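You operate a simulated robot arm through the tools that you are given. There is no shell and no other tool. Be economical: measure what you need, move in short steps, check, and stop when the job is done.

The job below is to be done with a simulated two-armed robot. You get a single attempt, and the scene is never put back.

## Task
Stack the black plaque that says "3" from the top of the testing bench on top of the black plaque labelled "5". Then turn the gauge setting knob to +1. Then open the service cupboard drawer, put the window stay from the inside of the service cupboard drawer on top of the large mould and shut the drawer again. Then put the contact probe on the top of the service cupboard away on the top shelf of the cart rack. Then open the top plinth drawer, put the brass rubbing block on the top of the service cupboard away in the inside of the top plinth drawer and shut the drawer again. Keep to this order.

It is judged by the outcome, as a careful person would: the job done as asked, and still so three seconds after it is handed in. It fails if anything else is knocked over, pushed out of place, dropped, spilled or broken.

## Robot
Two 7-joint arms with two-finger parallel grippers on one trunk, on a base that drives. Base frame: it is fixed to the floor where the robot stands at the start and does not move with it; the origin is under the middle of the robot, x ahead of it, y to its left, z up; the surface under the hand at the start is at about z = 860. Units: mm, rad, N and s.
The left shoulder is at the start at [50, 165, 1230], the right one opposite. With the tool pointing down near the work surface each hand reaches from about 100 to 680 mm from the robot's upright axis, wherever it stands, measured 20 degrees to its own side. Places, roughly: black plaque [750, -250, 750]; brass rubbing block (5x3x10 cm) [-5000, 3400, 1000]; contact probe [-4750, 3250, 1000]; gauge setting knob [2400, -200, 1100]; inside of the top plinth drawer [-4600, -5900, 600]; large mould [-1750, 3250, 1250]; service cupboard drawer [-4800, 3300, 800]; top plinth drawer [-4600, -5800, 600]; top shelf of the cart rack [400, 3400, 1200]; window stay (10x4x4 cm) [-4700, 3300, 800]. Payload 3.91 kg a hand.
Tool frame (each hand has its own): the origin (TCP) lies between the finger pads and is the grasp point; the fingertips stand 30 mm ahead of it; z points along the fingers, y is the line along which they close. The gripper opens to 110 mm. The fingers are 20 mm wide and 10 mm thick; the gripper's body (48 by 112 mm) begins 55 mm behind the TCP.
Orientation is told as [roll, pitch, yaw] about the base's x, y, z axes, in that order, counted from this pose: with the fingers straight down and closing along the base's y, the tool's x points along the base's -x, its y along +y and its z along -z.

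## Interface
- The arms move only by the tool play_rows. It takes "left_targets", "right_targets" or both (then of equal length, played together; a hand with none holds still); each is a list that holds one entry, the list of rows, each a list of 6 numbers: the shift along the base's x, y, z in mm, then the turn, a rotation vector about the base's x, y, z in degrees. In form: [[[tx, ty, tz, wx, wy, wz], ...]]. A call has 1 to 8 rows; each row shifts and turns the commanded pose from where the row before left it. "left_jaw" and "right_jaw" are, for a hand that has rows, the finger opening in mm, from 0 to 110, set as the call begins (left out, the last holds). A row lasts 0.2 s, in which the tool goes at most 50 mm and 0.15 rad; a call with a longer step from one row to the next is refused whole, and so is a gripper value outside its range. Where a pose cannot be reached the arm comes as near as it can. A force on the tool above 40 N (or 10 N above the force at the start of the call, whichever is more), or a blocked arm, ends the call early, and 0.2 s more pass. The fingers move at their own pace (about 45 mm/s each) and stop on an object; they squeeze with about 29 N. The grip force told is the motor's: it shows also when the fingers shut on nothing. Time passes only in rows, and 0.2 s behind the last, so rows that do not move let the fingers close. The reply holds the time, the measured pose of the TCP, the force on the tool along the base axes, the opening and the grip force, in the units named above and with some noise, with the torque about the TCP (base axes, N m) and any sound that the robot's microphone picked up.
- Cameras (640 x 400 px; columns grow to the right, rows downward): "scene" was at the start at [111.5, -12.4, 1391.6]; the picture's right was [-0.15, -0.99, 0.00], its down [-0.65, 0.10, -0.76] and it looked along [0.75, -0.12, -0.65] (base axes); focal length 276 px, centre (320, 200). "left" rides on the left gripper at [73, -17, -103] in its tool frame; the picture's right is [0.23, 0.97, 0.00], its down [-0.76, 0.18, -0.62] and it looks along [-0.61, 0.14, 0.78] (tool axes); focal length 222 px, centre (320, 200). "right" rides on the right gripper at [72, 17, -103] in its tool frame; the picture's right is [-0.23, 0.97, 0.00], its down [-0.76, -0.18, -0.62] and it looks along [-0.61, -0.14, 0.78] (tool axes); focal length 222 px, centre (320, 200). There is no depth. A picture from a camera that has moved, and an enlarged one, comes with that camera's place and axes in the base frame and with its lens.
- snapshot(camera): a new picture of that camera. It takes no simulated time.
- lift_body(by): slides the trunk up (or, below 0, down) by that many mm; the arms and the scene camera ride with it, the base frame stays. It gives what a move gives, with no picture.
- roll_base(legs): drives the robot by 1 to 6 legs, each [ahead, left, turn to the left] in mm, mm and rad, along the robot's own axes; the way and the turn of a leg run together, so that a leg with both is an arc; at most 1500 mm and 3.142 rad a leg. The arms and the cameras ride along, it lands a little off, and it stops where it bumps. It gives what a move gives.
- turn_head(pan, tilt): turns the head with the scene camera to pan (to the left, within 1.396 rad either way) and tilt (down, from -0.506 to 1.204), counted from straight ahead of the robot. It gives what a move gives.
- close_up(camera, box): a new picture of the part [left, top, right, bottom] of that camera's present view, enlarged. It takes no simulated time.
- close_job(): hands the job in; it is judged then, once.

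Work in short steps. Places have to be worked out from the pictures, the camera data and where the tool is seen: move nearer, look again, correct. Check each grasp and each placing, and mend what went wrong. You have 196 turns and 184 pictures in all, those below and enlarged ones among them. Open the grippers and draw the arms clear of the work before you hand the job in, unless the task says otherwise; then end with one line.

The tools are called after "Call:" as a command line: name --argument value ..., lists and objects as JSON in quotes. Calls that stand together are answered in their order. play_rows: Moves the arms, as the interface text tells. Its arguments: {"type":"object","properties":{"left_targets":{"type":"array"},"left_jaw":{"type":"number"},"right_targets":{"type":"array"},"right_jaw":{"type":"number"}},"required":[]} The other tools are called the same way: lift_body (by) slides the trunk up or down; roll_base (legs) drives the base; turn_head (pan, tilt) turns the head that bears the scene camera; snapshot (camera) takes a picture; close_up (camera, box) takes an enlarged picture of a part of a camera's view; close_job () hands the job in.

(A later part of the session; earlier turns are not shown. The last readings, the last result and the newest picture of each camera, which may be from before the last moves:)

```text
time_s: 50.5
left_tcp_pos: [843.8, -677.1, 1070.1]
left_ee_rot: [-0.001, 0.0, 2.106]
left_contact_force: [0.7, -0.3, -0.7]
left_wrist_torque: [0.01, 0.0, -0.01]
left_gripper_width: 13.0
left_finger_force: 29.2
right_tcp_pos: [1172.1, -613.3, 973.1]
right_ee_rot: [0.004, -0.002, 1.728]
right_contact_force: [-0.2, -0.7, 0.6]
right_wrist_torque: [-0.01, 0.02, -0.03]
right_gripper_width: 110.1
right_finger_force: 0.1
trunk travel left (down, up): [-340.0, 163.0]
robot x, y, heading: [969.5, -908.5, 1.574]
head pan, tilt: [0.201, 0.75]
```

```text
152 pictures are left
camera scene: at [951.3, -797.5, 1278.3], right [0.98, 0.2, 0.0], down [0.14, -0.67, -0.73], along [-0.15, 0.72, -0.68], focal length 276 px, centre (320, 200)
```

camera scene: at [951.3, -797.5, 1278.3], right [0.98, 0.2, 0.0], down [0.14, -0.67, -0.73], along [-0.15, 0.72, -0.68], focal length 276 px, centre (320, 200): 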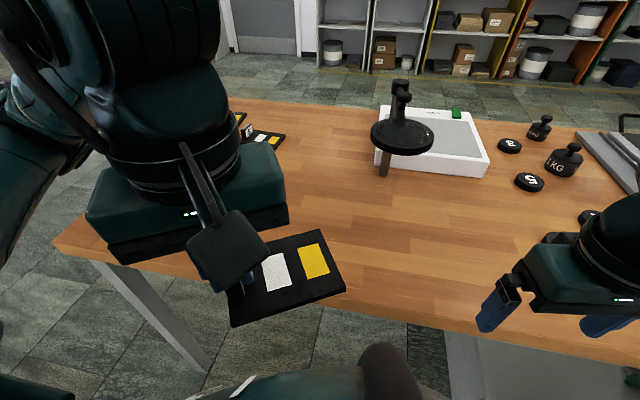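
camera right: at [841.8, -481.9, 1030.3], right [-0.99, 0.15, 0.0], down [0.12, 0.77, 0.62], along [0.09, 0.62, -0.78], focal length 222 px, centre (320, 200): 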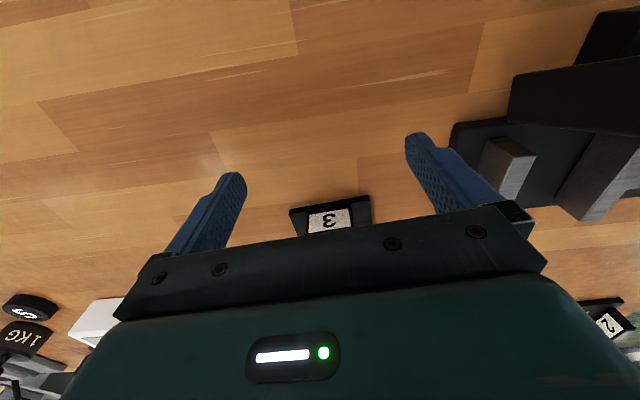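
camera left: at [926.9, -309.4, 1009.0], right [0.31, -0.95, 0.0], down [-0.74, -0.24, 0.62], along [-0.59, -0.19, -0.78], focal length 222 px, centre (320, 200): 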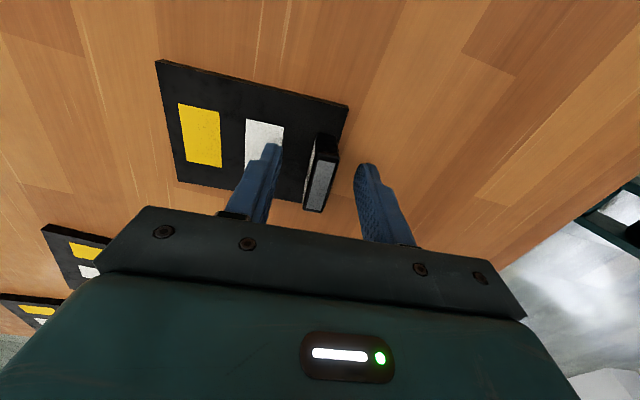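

Plaque held level. Drive: strafe to x≈0, turn to face +x, strafe left toward y≈-275.

Call:
roll_base --legs '[[0, 955, 0], [0, 0, -1.574], [0, 635, 0]]'

Call:
turn_head --pan 0.0 --tilt 0.8

Call:
snapshot --camera "scene"

```text
time_s: 68.6
left_tcp_pos: [224.9, -157.0, 1069.8]
left_ee_rot: [-0.001, 0.0, 0.566]
left_contact_force: [0.7, 0.1, -0.9]
left_wrist_torque: [0.02, 0.05, 0.01]
left_gripper_width: 13.3
left_finger_force: 28.3
right_tcp_pos: [296.9, -484.1, 973.0]
right_ee_rot: [0.001, -0.001, 0.185]
right_contact_force: [0.4, 0.3, -0.6]
right_wrist_torque: [-0.01, -0.03, 0.02]
right_gripper_width: 109.8
right_finger_force: 0.1
trunk travel left (down, up): [-340.0, 163.0]
robot x, y, heading: [-1.3, -291.0, 0.032]
head pan, tilt: [0.201, 0.75]
```

```text
time_s: 69.3
left_tcp_pos: [224.2, -155.9, 1070.2]
left_ee_rot: [0.0, -0.001, 0.567]
left_contact_force: [0.1, -0.9, -1.2]
left_wrist_torque: [0.02, 0.04, 0.0]
left_gripper_width: 13.1
left_finger_force: 28.8
right_tcp_pos: [297.0, -484.7, 972.3]
right_ee_rot: [0.002, -0.003, 0.186]
right_contact_force: [-0.2, 0.7, -0.2]
right_wrist_torque: [-0.04, -0.03, 0.05]
right_gripper_width: 110.2
right_finger_force: 0.1
trunk travel left (down, up): [-340.0, 163.0]
robot x, y, heading: [-4.5, -286.9, 0.032]
head pan, tilt: [0.0, 0.799]
```

```text
151 pictures are left
camera scene: at [105.4, -285.3, 1274.3], right [0.03, -1.0, 0.0], down [-0.72, -0.02, -0.7], along [0.7, 0.02, -0.72], focal length 276 px, centre (320, 200)
```

scene: 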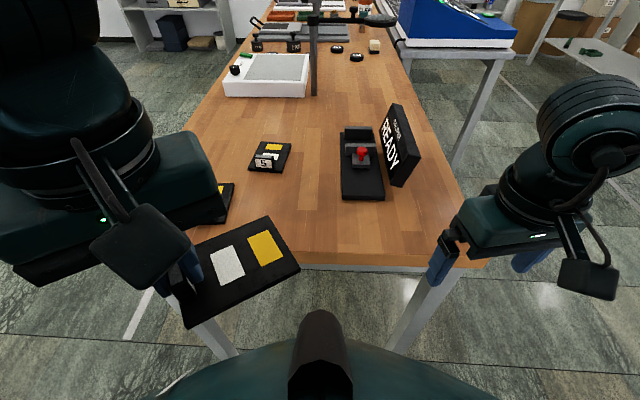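

Now zoom in on plaque 5 for precise pose.

Call:
close_up --camera "scene" --box '[230, 130, 310, 180]'

```text
8.00 times, centred on (270, 155) of scene
camera zoom: at [105.4, -285.3, 1274.3], right [0.03, -1.0, 0.0], down [-0.72, -0.02, -0.7], along [0.7, 0.02, -0.72], focal length 2212 px, centre (720, 560)
```

zoom: 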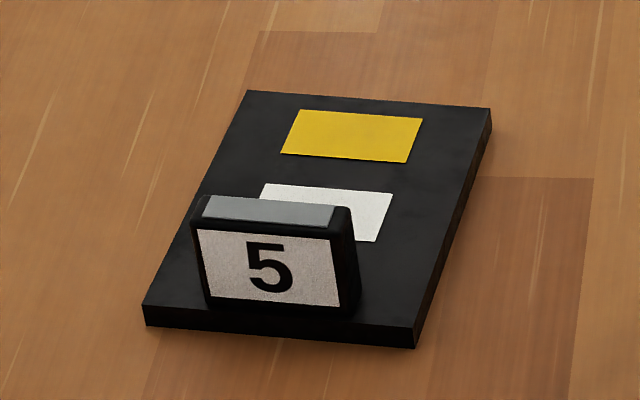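

Plaque 5: centre ≈[647,-148], axis −5.3°. I'll edge forward 40 mm and straighten heading, then re-measure.

Call:
roll_base --legs '[[40, 0, -0.03]]'

Call:
close_up --camera "scene" --box '[230, 130, 310, 180]'

Call:
play_rows --left_targets '[[[20, 0, 0, 0, 0, -6], [25, 5, 0, 0, 0, -6], [25, 5, 0, 0, 0, -6], [25, 5, 0, 0, 0, -6], [25, 5, 0, 0, 0, -6], [20, 5, 0, 0, 0, -5], [0, 0, 0, 0, 0, 0]]]'

Call:
snapshot --camera "left"

```text
time_s: 70.2
left_tcp_pos: [267.9, -164.0, 1070.0]
left_ee_rot: [0.0, 0.001, 0.536]
left_contact_force: [-1.0, -0.4, -0.8]
left_wrist_torque: [0.02, 0.05, 0.01]
left_gripper_width: 13.0
left_finger_force: 29.2
right_tcp_pos: [330.9, -492.4, 972.1]
right_ee_rot: [0.001, 0.0, 0.155]
right_contact_force: [-0.4, 0.0, 0.3]
right_wrist_torque: [0.01, -0.03, -0.03]
right_gripper_width: 109.9
right_finger_force: 0.0
trunk travel left (down, up): [-340.0, 163.0]
robot x, y, heading: [37.1, -288.3, 0.004]
head pan, tilt: [0.0, 0.799]
```

```text
8.00 times, centred on (270, 155) of scene
camera zoom: at [145.5, -288.1, 1274.2], right [0.0, -1.0, 0.0], down [-0.72, 0.0, -0.7], along [0.7, 0.0, -0.72], focal length 2212 px, centre (720, 560)
```

zoom: 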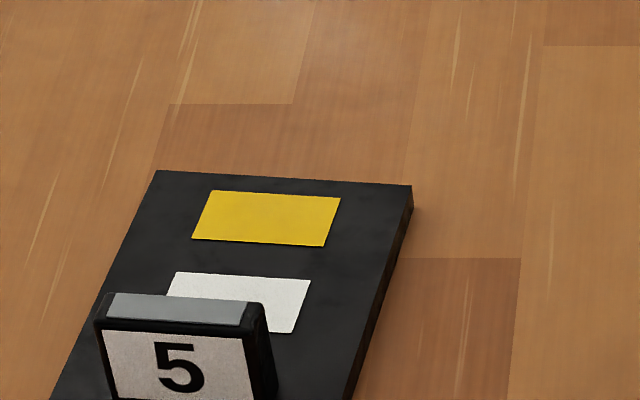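

```text
time_s: 71.8
left_tcp_pos: [407.5, -139.1, 1069.2]
left_ee_rot: [0.0, 0.001, -0.075]
left_contact_force: [0.1, 0.1, -0.8]
left_wrist_torque: [0.05, -0.03, -0.01]
left_gripper_width: 13.4
left_finger_force: 30.0
right_tcp_pos: [330.2, -492.3, 972.4]
right_ee_rot: [0.002, -0.002, 0.155]
right_contact_force: [-0.3, 0.6, 1.1]
right_wrist_torque: [0.01, 0.02, -0.01]
right_gripper_width: 110.0
right_finger_force: 0.1
trunk travel left (down, up): [-340.0, 163.0]
robot x, y, heading: [36.5, -290.4, 0.001]
head pan, tilt: [0.0, 0.799]
```

```text
148 pictures are left
camera left: at [333.8, -149.2, 1173.4], right [-0.15, 0.99, 0.0], down [0.77, 0.12, 0.62], along [0.62, 0.1, -0.78], focal length 222 px, centre (320, 200)
```

left: 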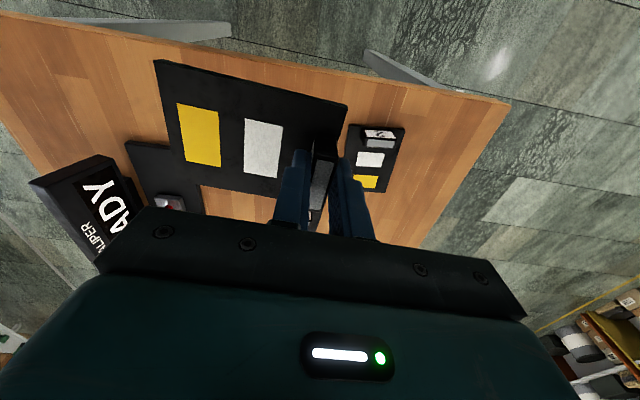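

Re-measured centre ≈[648,-149]. Target TCP ≈[659,-105] with plaque 3 crosswise, just past 5's tag. Move above at z≈975.

Call:
play_rows --left_targets '[[[36, 5, -13, 0, 0, 0], [36, 5, -13, 0, 0, 0], [36, 5, -13, 0, 0, 0], [36, 5, -13, 0, 0, 0], [36, 5, -13, 0, 0, 0], [36, 5, -13, 0, 0, 0], [36, 4, -13, 0, 0, -0.5], [0, 0, 0, 0, 0, 0]]]'

Call:
snapshot --camera "scene"

Call:
snapshot --camera "left"

```text
time_s: 73.6
left_tcp_pos: [658.9, -105.9, 979.7]
left_ee_rot: [-0.001, -0.002, -0.083]
left_contact_force: [-0.5, -0.4, -1.9]
left_wrist_torque: [0.05, 0.01, -0.01]
left_gripper_width: 13.2
left_finger_force: 28.7
right_tcp_pos: [330.7, -492.9, 972.0]
right_ee_rot: [0.003, -0.003, 0.156]
right_contact_force: [1.3, -0.4, -0.6]
right_wrist_torque: [-0.01, -0.01, -0.01]
right_gripper_width: 109.9
right_finger_force: 0.1
trunk travel left (down, up): [-340.0, 163.0]
robot x, y, heading: [33.9, -288.4, 0.006]
head pan, tilt: [0.0, 0.799]
```

```text
147 pictures are left
camera scene: at [144.6, -287.9, 1274.3], right [0.0, -1.0, 0.0], down [-0.72, 0.0, -0.7], along [0.7, 0.0, -0.72], focal length 276 px, centre (320, 200)
```

scene: 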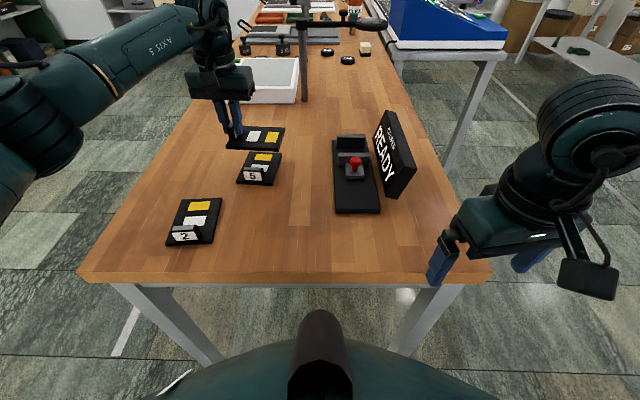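

```text
146 pictures are left
camera left: at [584.9, -115.4, 1084.2], right [-0.14, 0.99, 0.0], down [0.77, 0.11, 0.62], along [0.62, 0.09, -0.78], focal length 222 px, centre (320, 200)
```

left: 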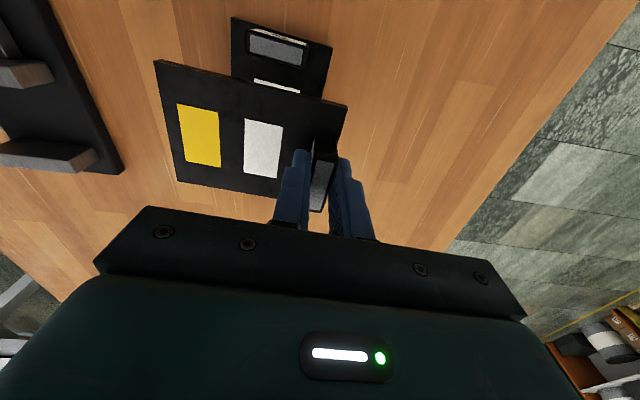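

Zoom to verify where plaque 3 really hangs relative to 5.

Call:
close_up --camera "scene" --box '[215, 110, 295, 190]'

```text
5.00 times, centred on (255, 150) of scene
camera zoom: at [144.6, -287.9, 1274.3], right [0.0, -1.0, 0.0], down [-0.72, 0.0, -0.7], along [0.7, 0.0, -0.72], focal length 1382 px, centre (645, 450)
```

zoom: 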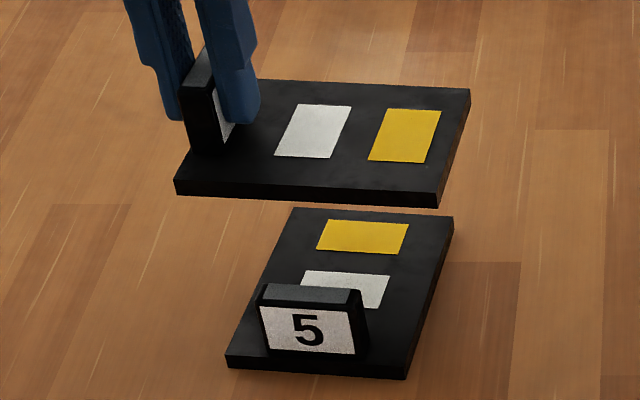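

Hangs at centre [657,-152]—nearly perfect. Nudge (+2,+2) and descend.

Call:
play_rows --left_targets '[[[2, 2, -10, 0, 0, 0], [0, 0, -15, 0, 0, 0], [0, 0, -15, 0, 0, 0], [0, 0, -10, 0, 0, 0], [0, 0, -5, 0, 0, 0], [0, 0, 0, 0, 0, 0]]]'

Call:
close_up --camera "scene" --box '[215, 110, 295, 190]'

```text
time_s: 75.0
left_tcp_pos: [660.6, -101.2, 925.1]
left_ee_rot: [-0.002, -0.001, -0.083]
left_contact_force: [-0.1, 0.1, -1.4]
left_wrist_torque: [0.05, -0.02, 0.0]
left_gripper_width: 13.3
left_finger_force: 29.2
right_tcp_pos: [330.5, -491.9, 972.3]
right_ee_rot: [0.001, 0.0, 0.156]
right_contact_force: [-0.3, 0.3, -0.3]
right_wrist_torque: [0.06, -0.03, 0.0]
right_gripper_width: 110.1
right_finger_force: 0.0
trunk travel left (down, up): [-340.0, 163.0]
robot x, y, heading: [32.1, -291.1, 0.001]
head pan, tilt: [0.0, 0.799]
```

```text
5.00 times, centred on (255, 150) of scene
camera zoom: at [144.7, -288.0, 1274.3], right [0.0, -1.0, 0.0], down [-0.72, 0.0, -0.7], along [0.7, 0.0, -0.72], focal length 1382 px, centre (645, 450)
```

zoom: 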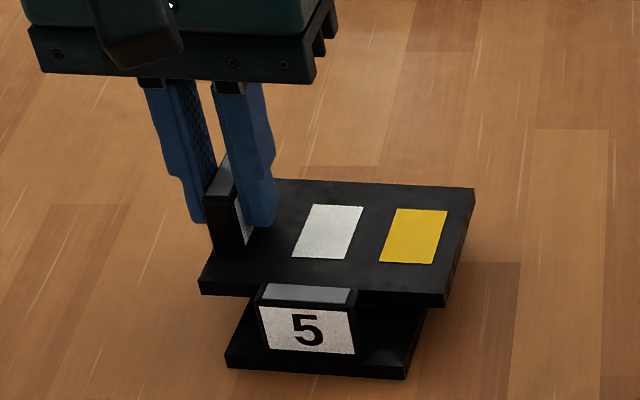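

Clearing the tag. Shift y −3 and lower gently to contact.

Call:
play_rows --left_targets '[[[0, -3, -3, 0, 0, 0], [0, 0, -2, 0, 0, 0], [0, 0, -1.5, 0, 0, 0], [0, 0, -1.5, 0, 0, 0], [0, 0, -1, 0, 0, 0]]]'

Call:
close_up --camera "scene" --box '[215, 110, 295, 190]'

```text
time_s: 76.2
left_tcp_pos: [661.1, -106.8, 914.5]
left_ee_rot: [-0.001, 0.001, -0.082]
left_contact_force: [-1.0, 0.1, -0.9]
left_wrist_torque: [0.06, -0.03, 0.0]
left_gripper_width: 12.7
left_finger_force: 29.2
right_tcp_pos: [329.5, -493.2, 972.5]
right_ee_rot: [0.001, -0.003, 0.156]
right_contact_force: [0.7, 0.7, -0.2]
right_wrist_torque: [-0.02, 0.02, 0.03]
right_gripper_width: 109.9
right_finger_force: 0.0
trunk travel left (down, up): [-340.0, 163.0]
robot x, y, heading: [40.6, -286.3, 0.002]
head pan, tilt: [0.0, 0.799]
```

```text
5.00 times, centred on (255, 150) of scene
camera zoom: at [144.7, -288.1, 1274.3], right [0.0, -1.0, 0.0], down [-0.72, 0.0, -0.7], along [0.7, 0.0, -0.72], focal length 1382 px, centre (645, 450)
```

zoom: 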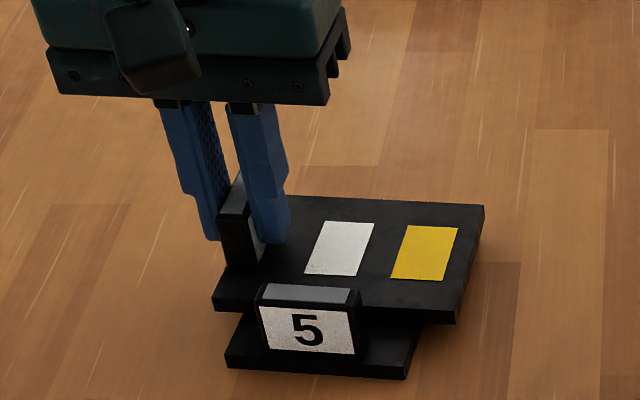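

Centred, still slightly above. Continue down in 1 mm steps.

Call:
play_rows --left_targets '[[[0, 1, -1.5, 0, 0, 0], [0, 0, -1.5, 0, 0, 0], [0, 0, -1, 0, 0, 0], [0, 0, -1, 0, 0, 0], [0, 0, -1, 0, 0, 0]]]'

Call:
close_up --camera "scene" --box '[215, 110, 295, 190]'

```text
time_s: 77.4
left_tcp_pos: [661.6, -105.2, 912.3]
left_ee_rot: [0.0, -0.006, -0.082]
left_contact_force: [2.3, 3.4, 18.1]
left_wrist_torque: [-0.01, 0.23, 0.01]
left_gripper_width: 13.3
left_finger_force: 28.8
right_tcp_pos: [328.6, -493.4, 973.6]
right_ee_rot: [0.002, -0.004, 0.156]
right_contact_force: [0.1, 0.9, 0.1]
right_wrist_torque: [0.04, -0.02, 0.02]
right_gripper_width: 110.0
right_finger_force: 0.0
trunk travel left (down, up): [-340.0, 163.0]
robot x, y, heading: [36.4, -289.2, 0.001]
head pan, tilt: [0.0, 0.799]
```

```text
5.00 times, centred on (255, 150) of scene
camera zoom: at [143.2, -288.1, 1274.7], right [0.0, -1.0, 0.0], down [-0.72, 0.0, -0.7], along [0.7, 0.0, -0.72], focal length 1382 px, centre (645, 450)
```

zoom: 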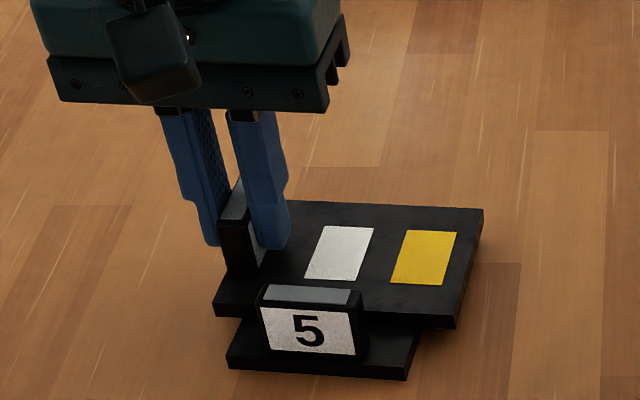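

Contact (18 N) at the expected height. Ease up 1 mm, then open.

Call:
play_rows --left_targets '[[[0, 0, 1.5, 0, 0, 0], [0, 0, 0, 0, 0, 0]]]'

Call:
play_rows --left_targets '[[[0, 0, 0, 0, 0, 0], [0, 0, 0, 0, 0, 0], [0, 0, 0, 0, 0, 0], [0, 0, 10, 0, 0, 0], [0, 0, 20, 0, 0, 0], [0, 0, 30, 0, 0, 0]]]' --left_jaw 40

Call:
close_up --camera "scene" --box '[215, 110, 295, 190]'

```text
time_s: 78.0
left_tcp_pos: [660.6, -105.1, 912.7]
left_ee_rot: [0.0, -0.004, -0.084]
left_contact_force: [2.8, 2.3, 15.4]
left_wrist_torque: [-0.05, -0.2, 0.07]
left_gripper_width: 13.3
left_finger_force: 28.9
right_tcp_pos: [329.3, -493.2, 972.7]
right_ee_rot: [0.001, -0.005, 0.155]
right_contact_force: [-0.4, -0.8, 0.0]
right_wrist_torque: [-0.02, 0.0, 0.0]
right_gripper_width: 110.1
right_finger_force: 0.1
trunk travel left (down, up): [-340.0, 163.0]
robot x, y, heading: [37.6, -289.7, -0.001]
head pan, tilt: [0.0, 0.799]
```

```text
time_s: 79.4
left_tcp_pos: [661.4, -105.7, 971.5]
left_ee_rot: [0.0, 0.0, -0.084]
left_contact_force: [-0.1, 0.8, 0.8]
left_wrist_torque: [-0.02, -0.02, 0.02]
left_gripper_width: 40.0
left_finger_force: 0.0
right_tcp_pos: [330.3, -493.1, 972.3]
right_ee_rot: [0.003, -0.002, 0.156]
right_contact_force: [0.6, -1.1, -0.3]
right_wrist_torque: [0.02, -0.01, -0.04]
right_gripper_width: 110.1
right_finger_force: 0.1
trunk travel left (down, up): [-340.0, 163.0]
robot x, y, heading: [34.8, -290.4, -0.001]
head pan, tilt: [0.0, 0.799]
```

```text
5.00 times, centred on (255, 150) of scene
camera zoom: at [144.4, -288.2, 1274.3], right [0.0, -1.0, 0.0], down [-0.72, 0.0, -0.7], along [0.7, 0.0, -0.72], focal length 1382 px, centre (645, 450)
```

zoom: 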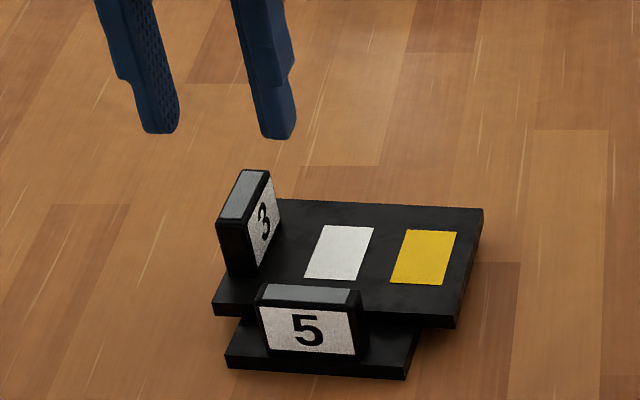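

Plaque 3 rests level on 5. Retract the left hand, raise the trunk, and look toward the gauge at [2400,-200,1100].

Call:
play_rows --left_targets '[[[0, 0, 40, 0, 0, 0], [-20, 5, 40, 0, 0, 0], [-45, 5, 10, 0, 0, 0], [-45, 5, 0, 0, 0, 0], [-45, 5, 0, 0, 0, 0], [-45, 5, 0, 0, 0, 0], [-45, 5, 0, 0, 0, 0], [-45, 5, 0, 0, 0, 0]]]' --left_jaw 110

Call:
lift_body --by 110

Call:
turn_head --pan 0.0 --tilt 0.2

Call:
snapshot --camera "scene"

Call:
close_up --camera "scene" --box '[220, 100, 420, 225]'

```text
time_s: 81.2
left_tcp_pos: [371.6, -69.8, 1061.7]
left_ee_rot: [-0.001, -0.001, -0.082]
left_contact_force: [0.2, -0.1, 0.6]
left_wrist_torque: [-0.01, -0.06, -0.01]
left_gripper_width: 109.8
left_finger_force: 0.0
right_tcp_pos: [330.4, -493.6, 972.6]
right_ee_rot: [0.002, -0.002, 0.156]
right_contact_force: [0.1, 0.1, 0.0]
right_wrist_torque: [-0.01, 0.01, -0.01]
right_gripper_width: 110.1
right_finger_force: 0.0
trunk travel left (down, up): [-340.0, 163.0]
robot x, y, heading: [35.0, -289.5, -0.0]
head pan, tilt: [0.0, 0.799]
```

```text
time_s: 82.6
left_tcp_pos: [371.9, -68.5, 1172.3]
left_ee_rot: [0.001, 0.0, -0.084]
left_contact_force: [0.3, -0.1, 0.0]
left_wrist_torque: [0.01, 0.04, 0.0]
left_gripper_width: 109.8
left_finger_force: 0.0
right_tcp_pos: [330.7, -492.6, 1081.6]
right_ee_rot: [0.003, -0.002, 0.157]
right_contact_force: [0.4, -0.2, -0.4]
right_wrist_torque: [0.01, 0.01, -0.03]
right_gripper_width: 109.7
right_finger_force: 0.1
trunk travel left (down, up): [-450.0, 53.0]
robot x, y, heading: [32.3, -287.1, 0.001]
head pan, tilt: [0.0, 0.799]
```

```text
time_s: 83.6
left_tcp_pos: [372.4, -68.6, 1170.8]
left_ee_rot: [0.0, 0.0, -0.084]
left_contact_force: [-0.1, -0.3, 0.0]
left_wrist_torque: [0.01, 0.01, 0.02]
left_gripper_width: 110.3
left_finger_force: 0.0
right_tcp_pos: [330.5, -492.2, 1083.0]
right_ee_rot: [0.003, 0.0, 0.156]
right_contact_force: [-0.8, 0.6, 0.0]
right_wrist_torque: [0.01, -0.03, -0.03]
right_gripper_width: 109.7
right_finger_force: 0.0
trunk travel left (down, up): [-450.0, 53.0]
robot x, y, heading: [35.9, -290.0, 0.008]
head pan, tilt: [0.0, 0.201]
```

```text
140 pictures are left
camera scene: at [157.2, -288.1, 1437.9], right [0.0, -1.0, 0.0], down [-0.2, 0.0, -0.98], along [0.98, 0.0, -0.2], focal length 276 px, centre (320, 200)
```

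scene: 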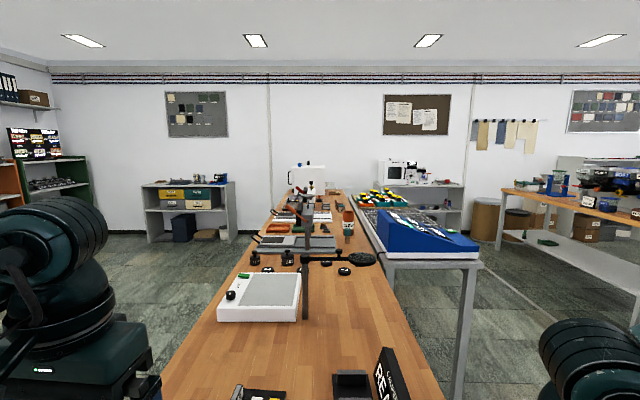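

```text
3.20 times, centred on (320, 162) of scene
camera zoom: at [157.2, -288.1, 1437.9], right [0.0, -1.0, 0.0], down [-0.2, 0.0, -0.98], along [0.98, 0.0, -0.2], focal length 885 px, centre (320, 320)
```

zoom: 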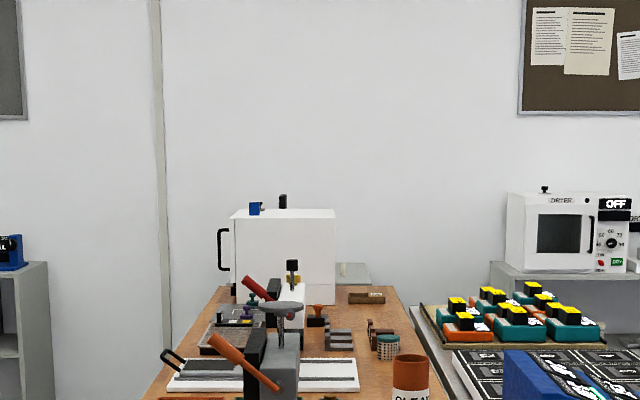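

The knob (black, on a yellow/white gauge) matches the spot near the bench's far end. I'll drive along the bench's left side to x≈2300 and face it.

Call:
roll_base --legs '[[0, 850, 0], [1500, 0, 0], [800, 0, 0], [0, 0, -1.5708]]'

Call:
turn_head --pan 0.0 --tilt 0.5

Call:
snapshot --camera "scene"

```text
time_s: 106.2
left_tcp_pos: [2565.6, 196.5, 1173.2]
left_ee_rot: [0.0, -0.002, -1.671]
left_contact_force: [0.7, 0.1, 0.7]
left_wrist_torque: [0.0, 0.01, 0.02]
left_gripper_width: 109.9
left_finger_force: 0.1
right_tcp_pos: [2143.8, 245.5, 1082.1]
right_ee_rot: [0.001, -0.002, -1.432]
right_contact_force: [-0.4, -1.3, -0.5]
right_wrist_torque: [-0.03, 0.03, 0.02]
right_gripper_width: 110.0
right_finger_force: 0.0
trunk travel left (down, up): [-450.0, 53.0]
robot x, y, heading: [2347.5, 536.2, -1.585]
head pan, tilt: [0.0, 0.201]
```

```text
time_s: 107.0
left_tcp_pos: [2565.8, 196.4, 1171.8]
left_ee_rot: [-0.002, 0.001, -1.671]
left_contact_force: [0.0, 0.7, -0.1]
left_wrist_torque: [-0.01, -0.03, 0.02]
left_gripper_width: 110.0
left_finger_force: 0.1
right_tcp_pos: [2142.6, 245.5, 1081.8]
right_ee_rot: [0.0, -0.003, -1.431]
right_contact_force: [0.4, -0.1, -0.2]
right_wrist_torque: [-0.01, -0.06, 0.01]
right_gripper_width: 110.0
right_finger_force: 0.0
trunk travel left (down, up): [-450.0, 53.0]
robot x, y, heading: [2350.7, 532.1, -1.587]
head pan, tilt: [0.0, 0.499]
```

```text
138 pictures are left
camera scene: at [2348.4, 416.4, 1410.3], right [-1.0, 0.01, 0.0], down [0.01, 0.48, -0.88], along [-0.01, -0.88, -0.48], focal length 276 px, centre (320, 200)
```

scene: 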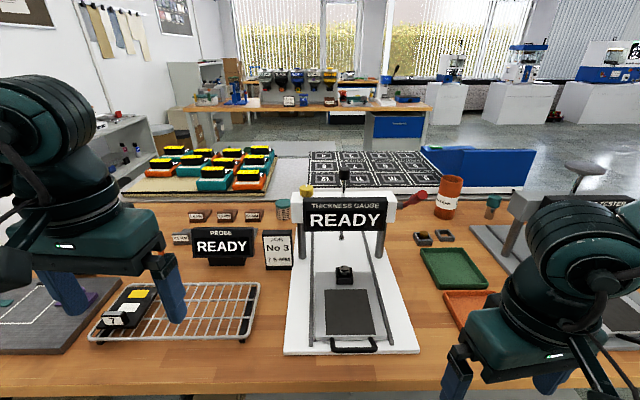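

Found the "THICKNESS GAUGE". Zoom for its setting knob and scale.

Call:
close_up --camera "scene" --box '[255, 155, 435, 270]'

Call:
close_up --camera "scene" --box '[260, 240, 430, 360]'

```text
3.48 times, centred on (345, 212) of scene
camera zoom: at [2348.4, 416.4, 1410.3], right [-1.0, 0.01, 0.0], down [0.01, 0.48, -0.88], along [-0.01, -0.88, -0.48], focal length 962 px, centre (233, 156)
```

zoom: 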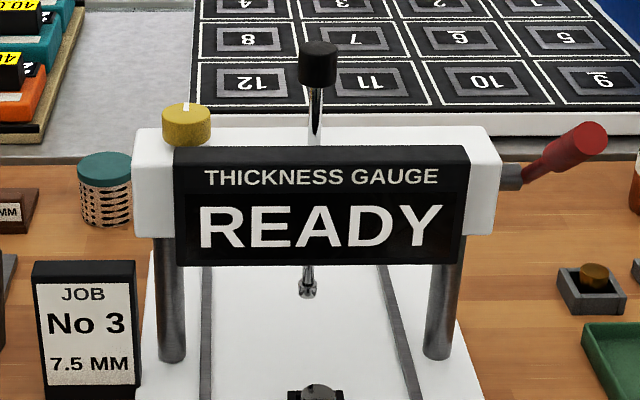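

```text
3.33 times, centred on (345, 300) of scene
camera zoom: at [2348.4, 416.4, 1410.3], right [-1.0, 0.01, 0.0], down [0.01, 0.48, -0.88], along [-0.01, -0.88, -0.48], focal length 922 px, centre (237, -133)
```

zoom: 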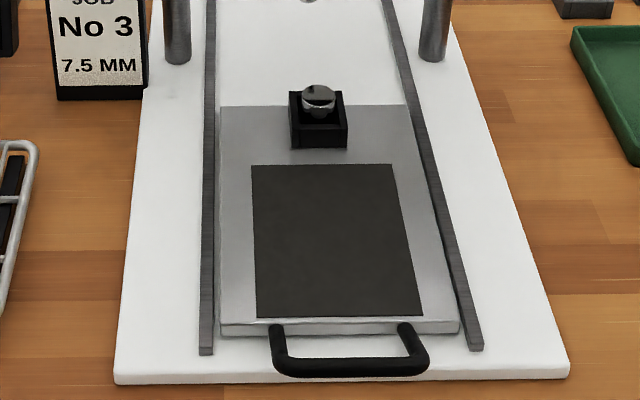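

The yellow knob with a white index sits on top at ≈[2375,-185,1110]. I'll come nearer, raise the trunk, and look from above with the left wrist camera.

Call:
roll_base --legs '[[105, -130, 0.014]]'

Call:
lift_body --by 52

Call:
turn_head --pan 0.25 --tilt 0.6

Call:
close_up --camera "scene" --box '[220, 100, 420, 225]'

```text
time_s: 108.8
left_tcp_pos: [2439.6, 97.4, 1171.7]
left_ee_rot: [0.001, 0.001, -1.654]
left_contact_force: [0.0, -0.1, 0.1]
left_wrist_torque: [0.01, 0.0, -0.01]
left_gripper_width: 110.4
left_finger_force: 0.1
right_tcp_pos: [2014.9, 140.5, 1082.6]
right_ee_rot: [0.002, -0.002, -1.414]
right_contact_force: [-0.5, -0.3, -0.6]
right_wrist_torque: [-0.01, -0.03, -0.03]
right_gripper_width: 110.2
right_finger_force: 0.1
trunk travel left (down, up): [-450.0, 53.0]
robot x, y, heading: [2220.3, 431.6, -1.574]
head pan, tilt: [0.0, 0.499]
```

```text
time_s: 109.8
left_tcp_pos: [2439.0, 97.2, 1222.7]
left_ee_rot: [0.0, 0.0, -1.653]
left_contact_force: [0.0, 0.3, -0.1]
left_wrist_torque: [0.03, 0.0, 0.0]
left_gripper_width: 110.2
left_finger_force: 0.0
right_tcp_pos: [2014.9, 140.3, 1134.0]
right_ee_rot: [0.003, -0.001, -1.417]
right_contact_force: [0.1, 0.4, -0.9]
right_wrist_torque: [-0.02, -0.01, 0.0]
right_gripper_width: 110.0
right_finger_force: 0.0
trunk travel left (down, up): [-502.0, 1.0]
robot x, y, heading: [2217.8, 432.9, -1.567]
head pan, tilt: [0.0, 0.499]
```

```text
time_s: 110.5
left_tcp_pos: [2439.5, 97.9, 1224.5]
left_ee_rot: [-0.001, 0.0, -1.655]
left_contact_force: [0.3, -0.6, -0.1]
left_wrist_torque: [0.0, -0.01, 0.02]
left_gripper_width: 110.0
left_finger_force: 0.0
right_tcp_pos: [2015.1, 139.7, 1133.4]
right_ee_rot: [0.003, -0.003, -1.415]
right_contact_force: [0.0, -0.6, 0.8]
right_wrist_torque: [-0.02, -0.02, 0.0]
right_gripper_width: 110.2
right_finger_force: 0.1
trunk travel left (down, up): [-502.0, 1.0]
robot x, y, heading: [2216.3, 433.1, -1.568]
head pan, tilt: [0.25, 0.6]
```

```text
3.20 times, centred on (320, 162) of scene
camera zoom: at [2240.7, 319.8, 1453.2], right [-0.97, -0.25, 0.0], down [-0.14, 0.55, -0.83], along [0.2, -0.8, -0.56], focal length 885 px, centre (320, 320)
```

zoom: 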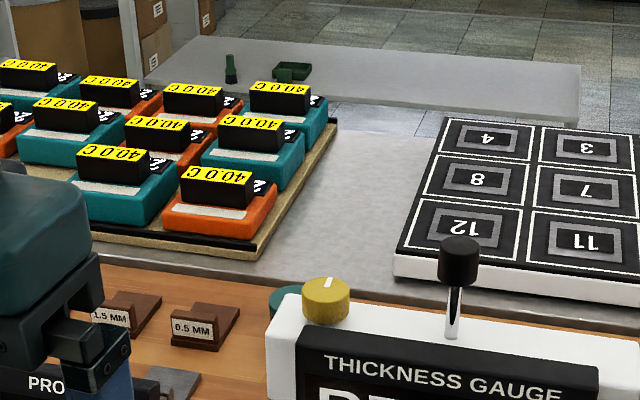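

Triangulated knob ≈[2377,-246,1077], 38 mm across. Move the left hand forward at height for a top view of its scale.

Call:
play_rows --left_targets '[[[-15, -40, 0, 0, 0, 0], [-15, -40, 0, 0, 0, 0], [-12, -40, 0, 0, 0, 0], [-10, -40, 0, 0, 0, 0], [-10, -40, 0, 0, 0, 0], [0, -20, 0, 0, 0, 0]]]'

Call:
snapshot --camera "left"

Call:
snapshot --camera "scene"

```text
time_s: 111.9
left_tcp_pos: [2377.1, -120.7, 1224.3]
left_ee_rot: [0.0, -0.002, -1.654]
left_contact_force: [0.1, 0.5, 0.9]
left_wrist_torque: [0.03, -0.01, 0.02]
left_gripper_width: 110.3
left_finger_force: 0.0
right_tcp_pos: [2015.8, 140.3, 1134.7]
right_ee_rot: [0.002, -0.001, -1.416]
right_contact_force: [0.6, -0.3, -0.3]
right_wrist_torque: [0.01, 0.01, -0.03]
right_gripper_width: 110.2
right_finger_force: 0.1
trunk travel left (down, up): [-502.0, 1.0]
robot x, y, heading: [2218.2, 437.5, -1.574]
head pan, tilt: [0.25, 0.6]
```

```text
134 pictures are left
camera left: at [2367.1, -47.0, 1327.9], right [0.99, 0.14, 0.0], down [0.11, -0.77, 0.62], along [0.09, -0.62, -0.78], focal length 222 px, centre (320, 200)
```

left: 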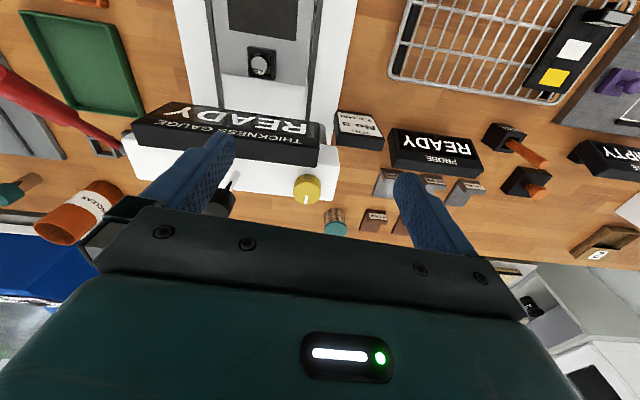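

```text
133 pictures are left
camera scene: at [2240.8, 319.8, 1453.2], right [-0.97, -0.25, 0.0], down [-0.14, 0.55, -0.83], along [0.2, -0.8, -0.56], focal length 276 px, centre (320, 200)
```

scene: 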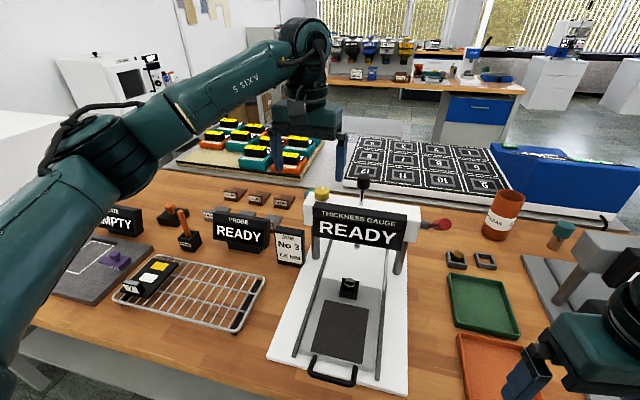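

Call:
close_up --camera "left" --box '[260, 150, 350, 210]'

Call:
close_up --camera "scene" --box '[290, 170, 350, 215]'

```text
6.67 times, centred on (305, 180) of left
camera zoom: at [2367.1, -47.0, 1327.9], right [0.99, 0.14, 0.0], down [0.11, -0.77, 0.62], along [0.09, -0.62, -0.78], focal length 1481 px, centre (420, 333)
```

zoom: 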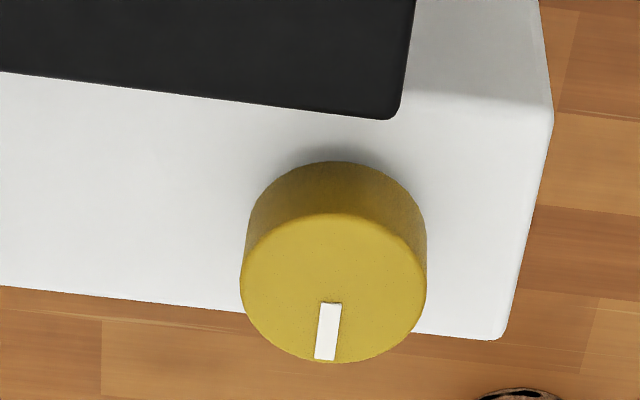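

```text
8.89 times, centred on (320, 192) of scene
camera zoom: at [2240.8, 319.8, 1453.2], right [-0.97, -0.25, 0.0], down [-0.14, 0.55, -0.83], along [0.2, -0.8, -0.56], focal length 2457 px, centre (320, 267)
```

zoom: 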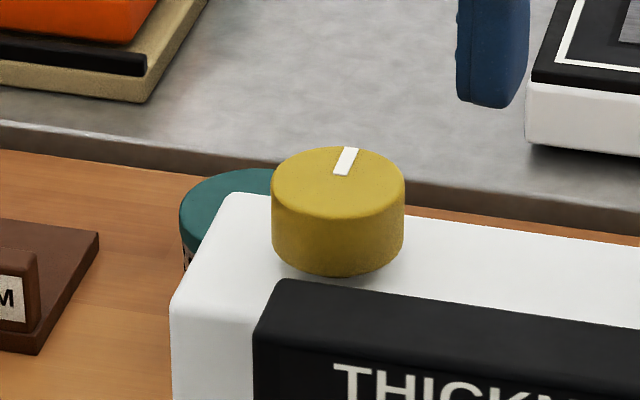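

No printed scale; the index now points straight back. I'll try gripping from above. Robot ahead 30 mm for reach first.

Call:
roll_base --legs '[[30, 0, 0]]'

Call:
play_rows --left_targets '[[[0, -25, 0, 0, 0, 0], [0, -25, -10, 0, 0, 0], [0, -25, -15, 0, 0, 0], [0, -15, -20, 0, 0, 0], [0, 0, -20, 0, 0, 0]]]' --left_jaw 80

Call:
snapshot --camera "left"

Call:
snapshot --camera "scene"

```text
time_s: 112.8
left_tcp_pos: [2376.9, -150.5, 1222.9]
left_ee_rot: [0.0, 0.0, -1.655]
left_contact_force: [0.4, -0.3, -0.2]
left_wrist_torque: [0.04, 0.0, -0.01]
left_gripper_width: 110.1
left_finger_force: 0.0
right_tcp_pos: [2015.9, 110.5, 1134.2]
right_ee_rot: [0.001, 0.001, -1.416]
right_contact_force: [0.3, -0.2, 0.1]
right_wrist_torque: [0.01, -0.06, -0.01]
right_gripper_width: 109.9
right_finger_force: 0.0
trunk travel left (down, up): [-502.0, 1.0]
robot x, y, heading: [2221.5, 407.6, -1.57]
head pan, tilt: [0.25, 0.6]
```

```text
time_s: 114.0
left_tcp_pos: [2377.4, -240.5, 1159.0]
left_ee_rot: [-0.003, 0.0, -1.656]
left_contact_force: [-0.2, -0.5, 0.2]
left_wrist_torque: [0.02, 0.03, 0.01]
left_gripper_width: 79.8
left_finger_force: 0.1
right_tcp_pos: [2017.0, 110.4, 1134.8]
right_ee_rot: [0.001, -0.002, -1.416]
right_contact_force: [0.6, 0.0, 0.5]
right_wrist_torque: [0.01, 0.03, 0.0]
right_gripper_width: 110.0
right_finger_force: 0.0
trunk travel left (down, up): [-502.0, 1.0]
robot x, y, heading: [2224.0, 404.9, -1.562]
head pan, tilt: [0.25, 0.6]
```

```text
130 pictures are left
camera left: at [2366.5, -166.1, 1262.2], right [0.99, 0.14, 0.0], down [0.11, -0.77, 0.62], along [0.09, -0.62, -0.78], focal length 222 px, centre (320, 200)
```

left: 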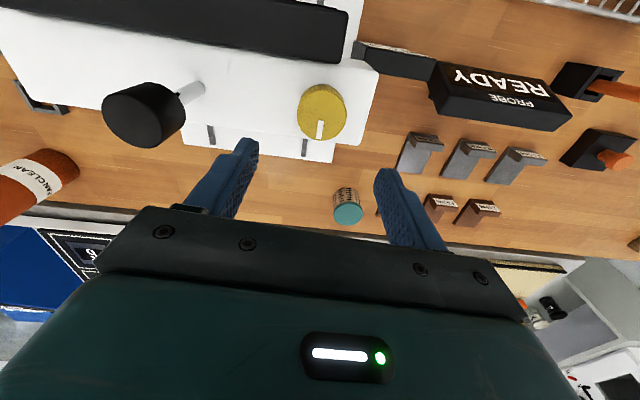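

```text
129 pictures are left
camera scene: at [2241.4, 290.5, 1453.2], right [-0.97, -0.25, 0.0], down [-0.14, 0.55, -0.82], along [0.2, -0.8, -0.57], focal length 276 px, centre (320, 200)
```

scene: 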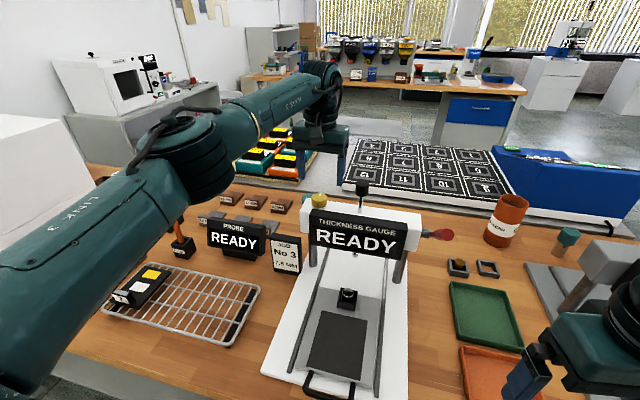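

Reconciling views: knob ≈[2374,-212], top z≈1108. Shift over it with jaw 62 and descend to TCP ≈1125.

Call:
play_rows --left_targets '[[[-2, 14, 0, 0, 0, 0], [-1, 14, 0, 0, 0, 0], [0, 0, -15, 0, 0, 0], [0, 0, -15, 0, 0, 0], [0, 0, -4, 0, 0, 0]]]' --left_jaw 62

Call:
snapshot --camera "left"

Call:
close_up --camera "scene" --box '[270, 130, 390, 210]'

```text
time_s: 115.2
left_tcp_pos: [2375.8, -213.1, 1125.4]
left_ee_rot: [0.0, 0.0, -1.655]
left_contact_force: [-0.6, -0.9, -0.4]
left_wrist_torque: [0.01, -0.01, -0.01]
left_gripper_width: 61.8
left_finger_force: 0.0
right_tcp_pos: [2015.8, 111.2, 1134.5]
right_ee_rot: [0.001, -0.002, -1.416]
right_contact_force: [0.5, -0.1, -0.1]
right_wrist_torque: [-0.02, 0.02, 0.02]
right_gripper_width: 110.2
right_finger_force: 0.1
trunk travel left (down, up): [-502.0, 1.0]
robot x, y, heading: [2220.4, 404.6, -1.568]
head pan, tilt: [0.25, 0.6]
```

```text
128 pictures are left
camera left: at [2364.4, -138.5, 1228.0], right [0.99, 0.15, 0.0], down [0.11, -0.77, 0.62], along [0.09, -0.62, -0.78], focal length 222 px, centre (320, 200)
```

left: 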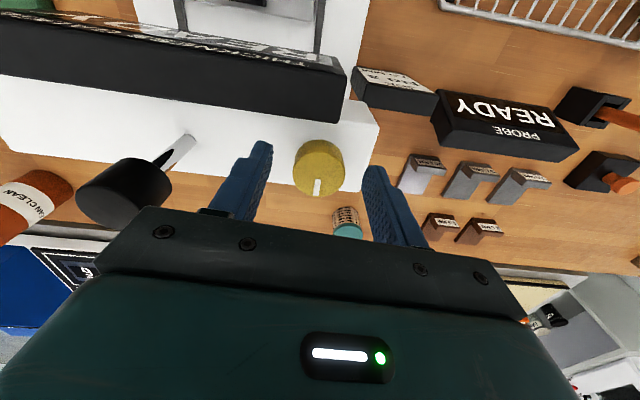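

```text
5.00 times, centred on (330, 170) of scene
camera zoom: at [2240.7, 290.5, 1453.2], right [-0.97, -0.25, 0.0], down [-0.14, 0.55, -0.83], along [0.2, -0.8, -0.56], focal length 1382 px, centre (270, 350)
```

zoom: 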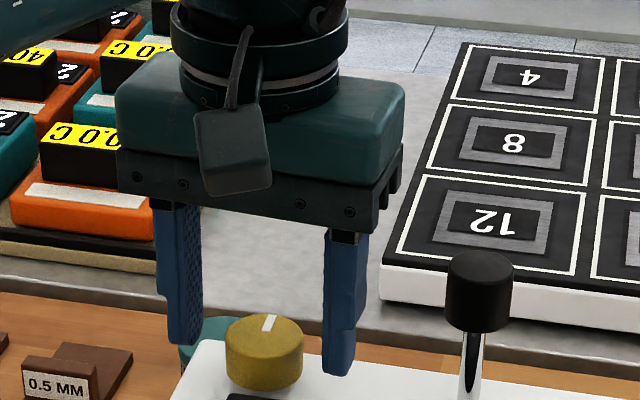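

Nearly aligned; nudge y +4, down 5 and close on the knob.

Call:
play_rows --left_targets '[[[0, 4, -2, 0, 0, 0], [0, 0, -2, 0, 0, 0], [0, 0, -1, 0, 0, 0]]]'

Call:
play_rows --left_targets '[[[0, 0, 0, 0, 0, 0], [0, 0, 0, 0, 0, 0], [0, 0, 0, 0, 0, 0]]]' --left_jaw 20

Call:
close_up --camera "scene" --box '[270, 130, 390, 210]'

```text
time_s: 116.0
left_tcp_pos: [2374.4, -209.0, 1119.8]
left_ee_rot: [-0.002, -0.001, -1.655]
left_contact_force: [0.6, -0.1, 0.3]
left_wrist_torque: [0.01, -0.02, -0.01]
left_gripper_width: 61.7
left_finger_force: 0.1
right_tcp_pos: [2017.8, 111.3, 1134.6]
right_ee_rot: [0.002, -0.002, -1.415]
right_contact_force: [-0.3, 0.4, 0.9]
right_wrist_torque: [-0.01, 0.04, -0.03]
right_gripper_width: 110.0
right_finger_force: 0.0
trunk travel left (down, up): [-502.0, 1.0]
robot x, y, heading: [2220.1, 404.1, -1.569]
head pan, tilt: [0.25, 0.6]
```

```text
time_s: 116.8
left_tcp_pos: [2376.1, -209.5, 1119.4]
left_ee_rot: [0.001, 0.001, -1.652]
left_contact_force: [4.3, 0.1, 0.1]
left_wrist_torque: [0.03, -0.15, 0.06]
left_gripper_width: 35.4
left_finger_force: 44.8
right_tcp_pos: [2016.8, 109.6, 1134.2]
right_ee_rot: [-0.002, -0.003, -1.415]
right_contact_force: [0.7, 0.6, -0.3]
right_wrist_torque: [-0.01, -0.05, 0.02]
right_gripper_width: 109.9
right_finger_force: 0.0
trunk travel left (down, up): [-502.0, 1.0]
robot x, y, heading: [2222.0, 404.6, -1.57]
head pan, tilt: [0.25, 0.6]
```

```text
5.00 times, centred on (330, 170) of scene
camera zoom: at [2241.5, 290.5, 1453.2], right [-0.97, -0.25, 0.0], down [-0.14, 0.55, -0.82], along [0.2, -0.8, -0.57], focal length 1382 px, centre (270, 350)
```

zoom: 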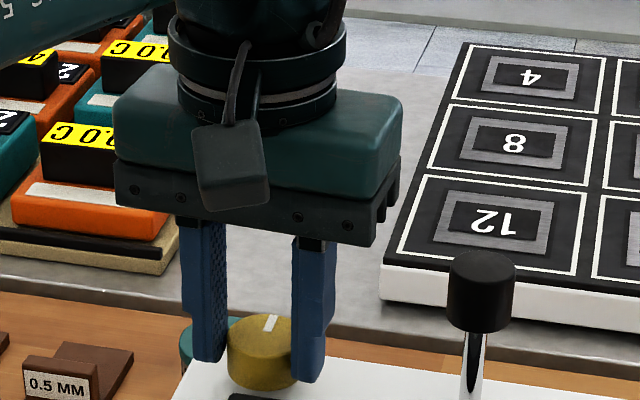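

Knob gripped (35 mm). Turn 15° clockwise (from above) and look at the display.

Call:
play_rows --left_targets '[[[0, 0, 0, 0, 0, -5], [0, 0, 0, 0, 0, -5], [0, 0, 0, 0, 0, -5], [0, 0, 0, 0, 0, 0]]]'

Call:
close_up --camera "scene" --box '[270, 170, 420, 270]'

```text
time_s: 117.8
left_tcp_pos: [2378.0, -209.2, 1119.8]
left_ee_rot: [0.0, 0.0, -1.915]
left_contact_force: [16.4, -5.9, 2.3]
left_wrist_torque: [0.19, -0.45, 0.13]
left_gripper_width: 35.2
left_finger_force: 45.3
right_tcp_pos: [2018.2, 110.6, 1135.3]
right_ee_rot: [-0.003, -0.002, -1.415]
right_contact_force: [0.4, -0.1, -0.3]
right_wrist_torque: [0.0, 0.0, 0.0]
right_gripper_width: 110.2
right_finger_force: 0.1
trunk travel left (down, up): [-502.0, 1.0]
robot x, y, heading: [2220.6, 405.4, -1.571]
head pan, tilt: [0.25, 0.6]
```

```text
4.00 times, centred on (345, 220) of scene
camera zoom: at [2243.3, 289.9, 1453.1], right [-0.97, -0.25, 0.0], down [-0.14, 0.55, -0.82], along [0.2, -0.8, -0.57], focal length 1106 px, centre (220, 120)
```

zoom: 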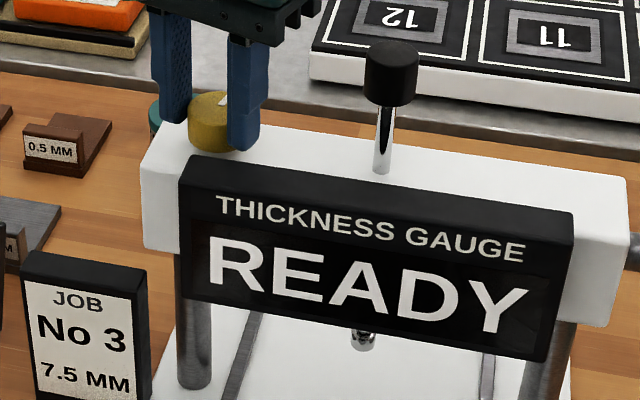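

The knob is turning; display still READY. Turn a further 15° while relieving the side force.

Call:
play_rows --left_targets '[[[-1, 0, 0, 0, 0, -5], [-1, 0, 0, 0, 0, -5], [-1, 1, 0, 0, 0, -5], [0, 0, 0, 0, 0, 0]]]'

Call:
close_up --camera "scene" --box '[270, 170, 420, 270]'

```text
time_s: 118.8
left_tcp_pos: [2378.7, -209.9, 1120.4]
left_ee_rot: [0.003, -0.001, -1.997]
left_contact_force: [23.2, -7.9, 4.9]
left_wrist_torque: [0.51, -0.71, 0.22]
left_gripper_width: 35.1
left_finger_force: 44.7
left hand out of reach, approached as far as the arm can: row 2, 3
right_tcp_pos: [2018.3, 110.8, 1135.2]
right_ee_rot: [-0.002, -0.001, -1.416]
right_contact_force: [0.0, -0.2, 0.6]
right_wrist_torque: [0.0, -0.04, -0.02]
right_gripper_width: 110.0
right_finger_force: 0.1
trunk travel left (down, up): [-502.0, 1.0]
robot x, y, heading: [2219.4, 403.2, -1.569]
head pan, tilt: [0.25, 0.6]
```

```text
4.00 times, centred on (345, 220) of scene
camera zoom: at [2244.3, 289.9, 1453.1], right [-0.97, -0.25, 0.0], down [-0.14, 0.55, -0.82], along [0.2, -0.8, -0.57], focal length 1106 px, centre (220, 120)
```

zoom: 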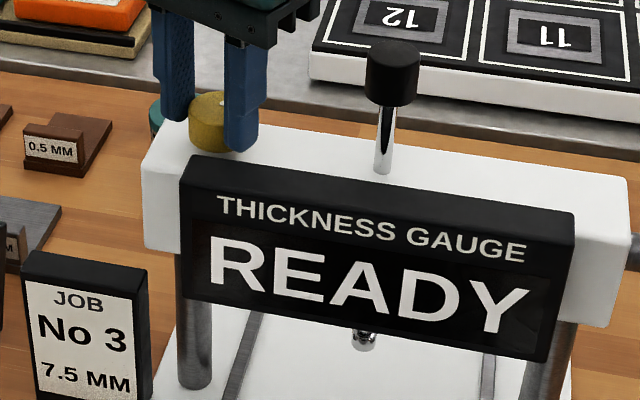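

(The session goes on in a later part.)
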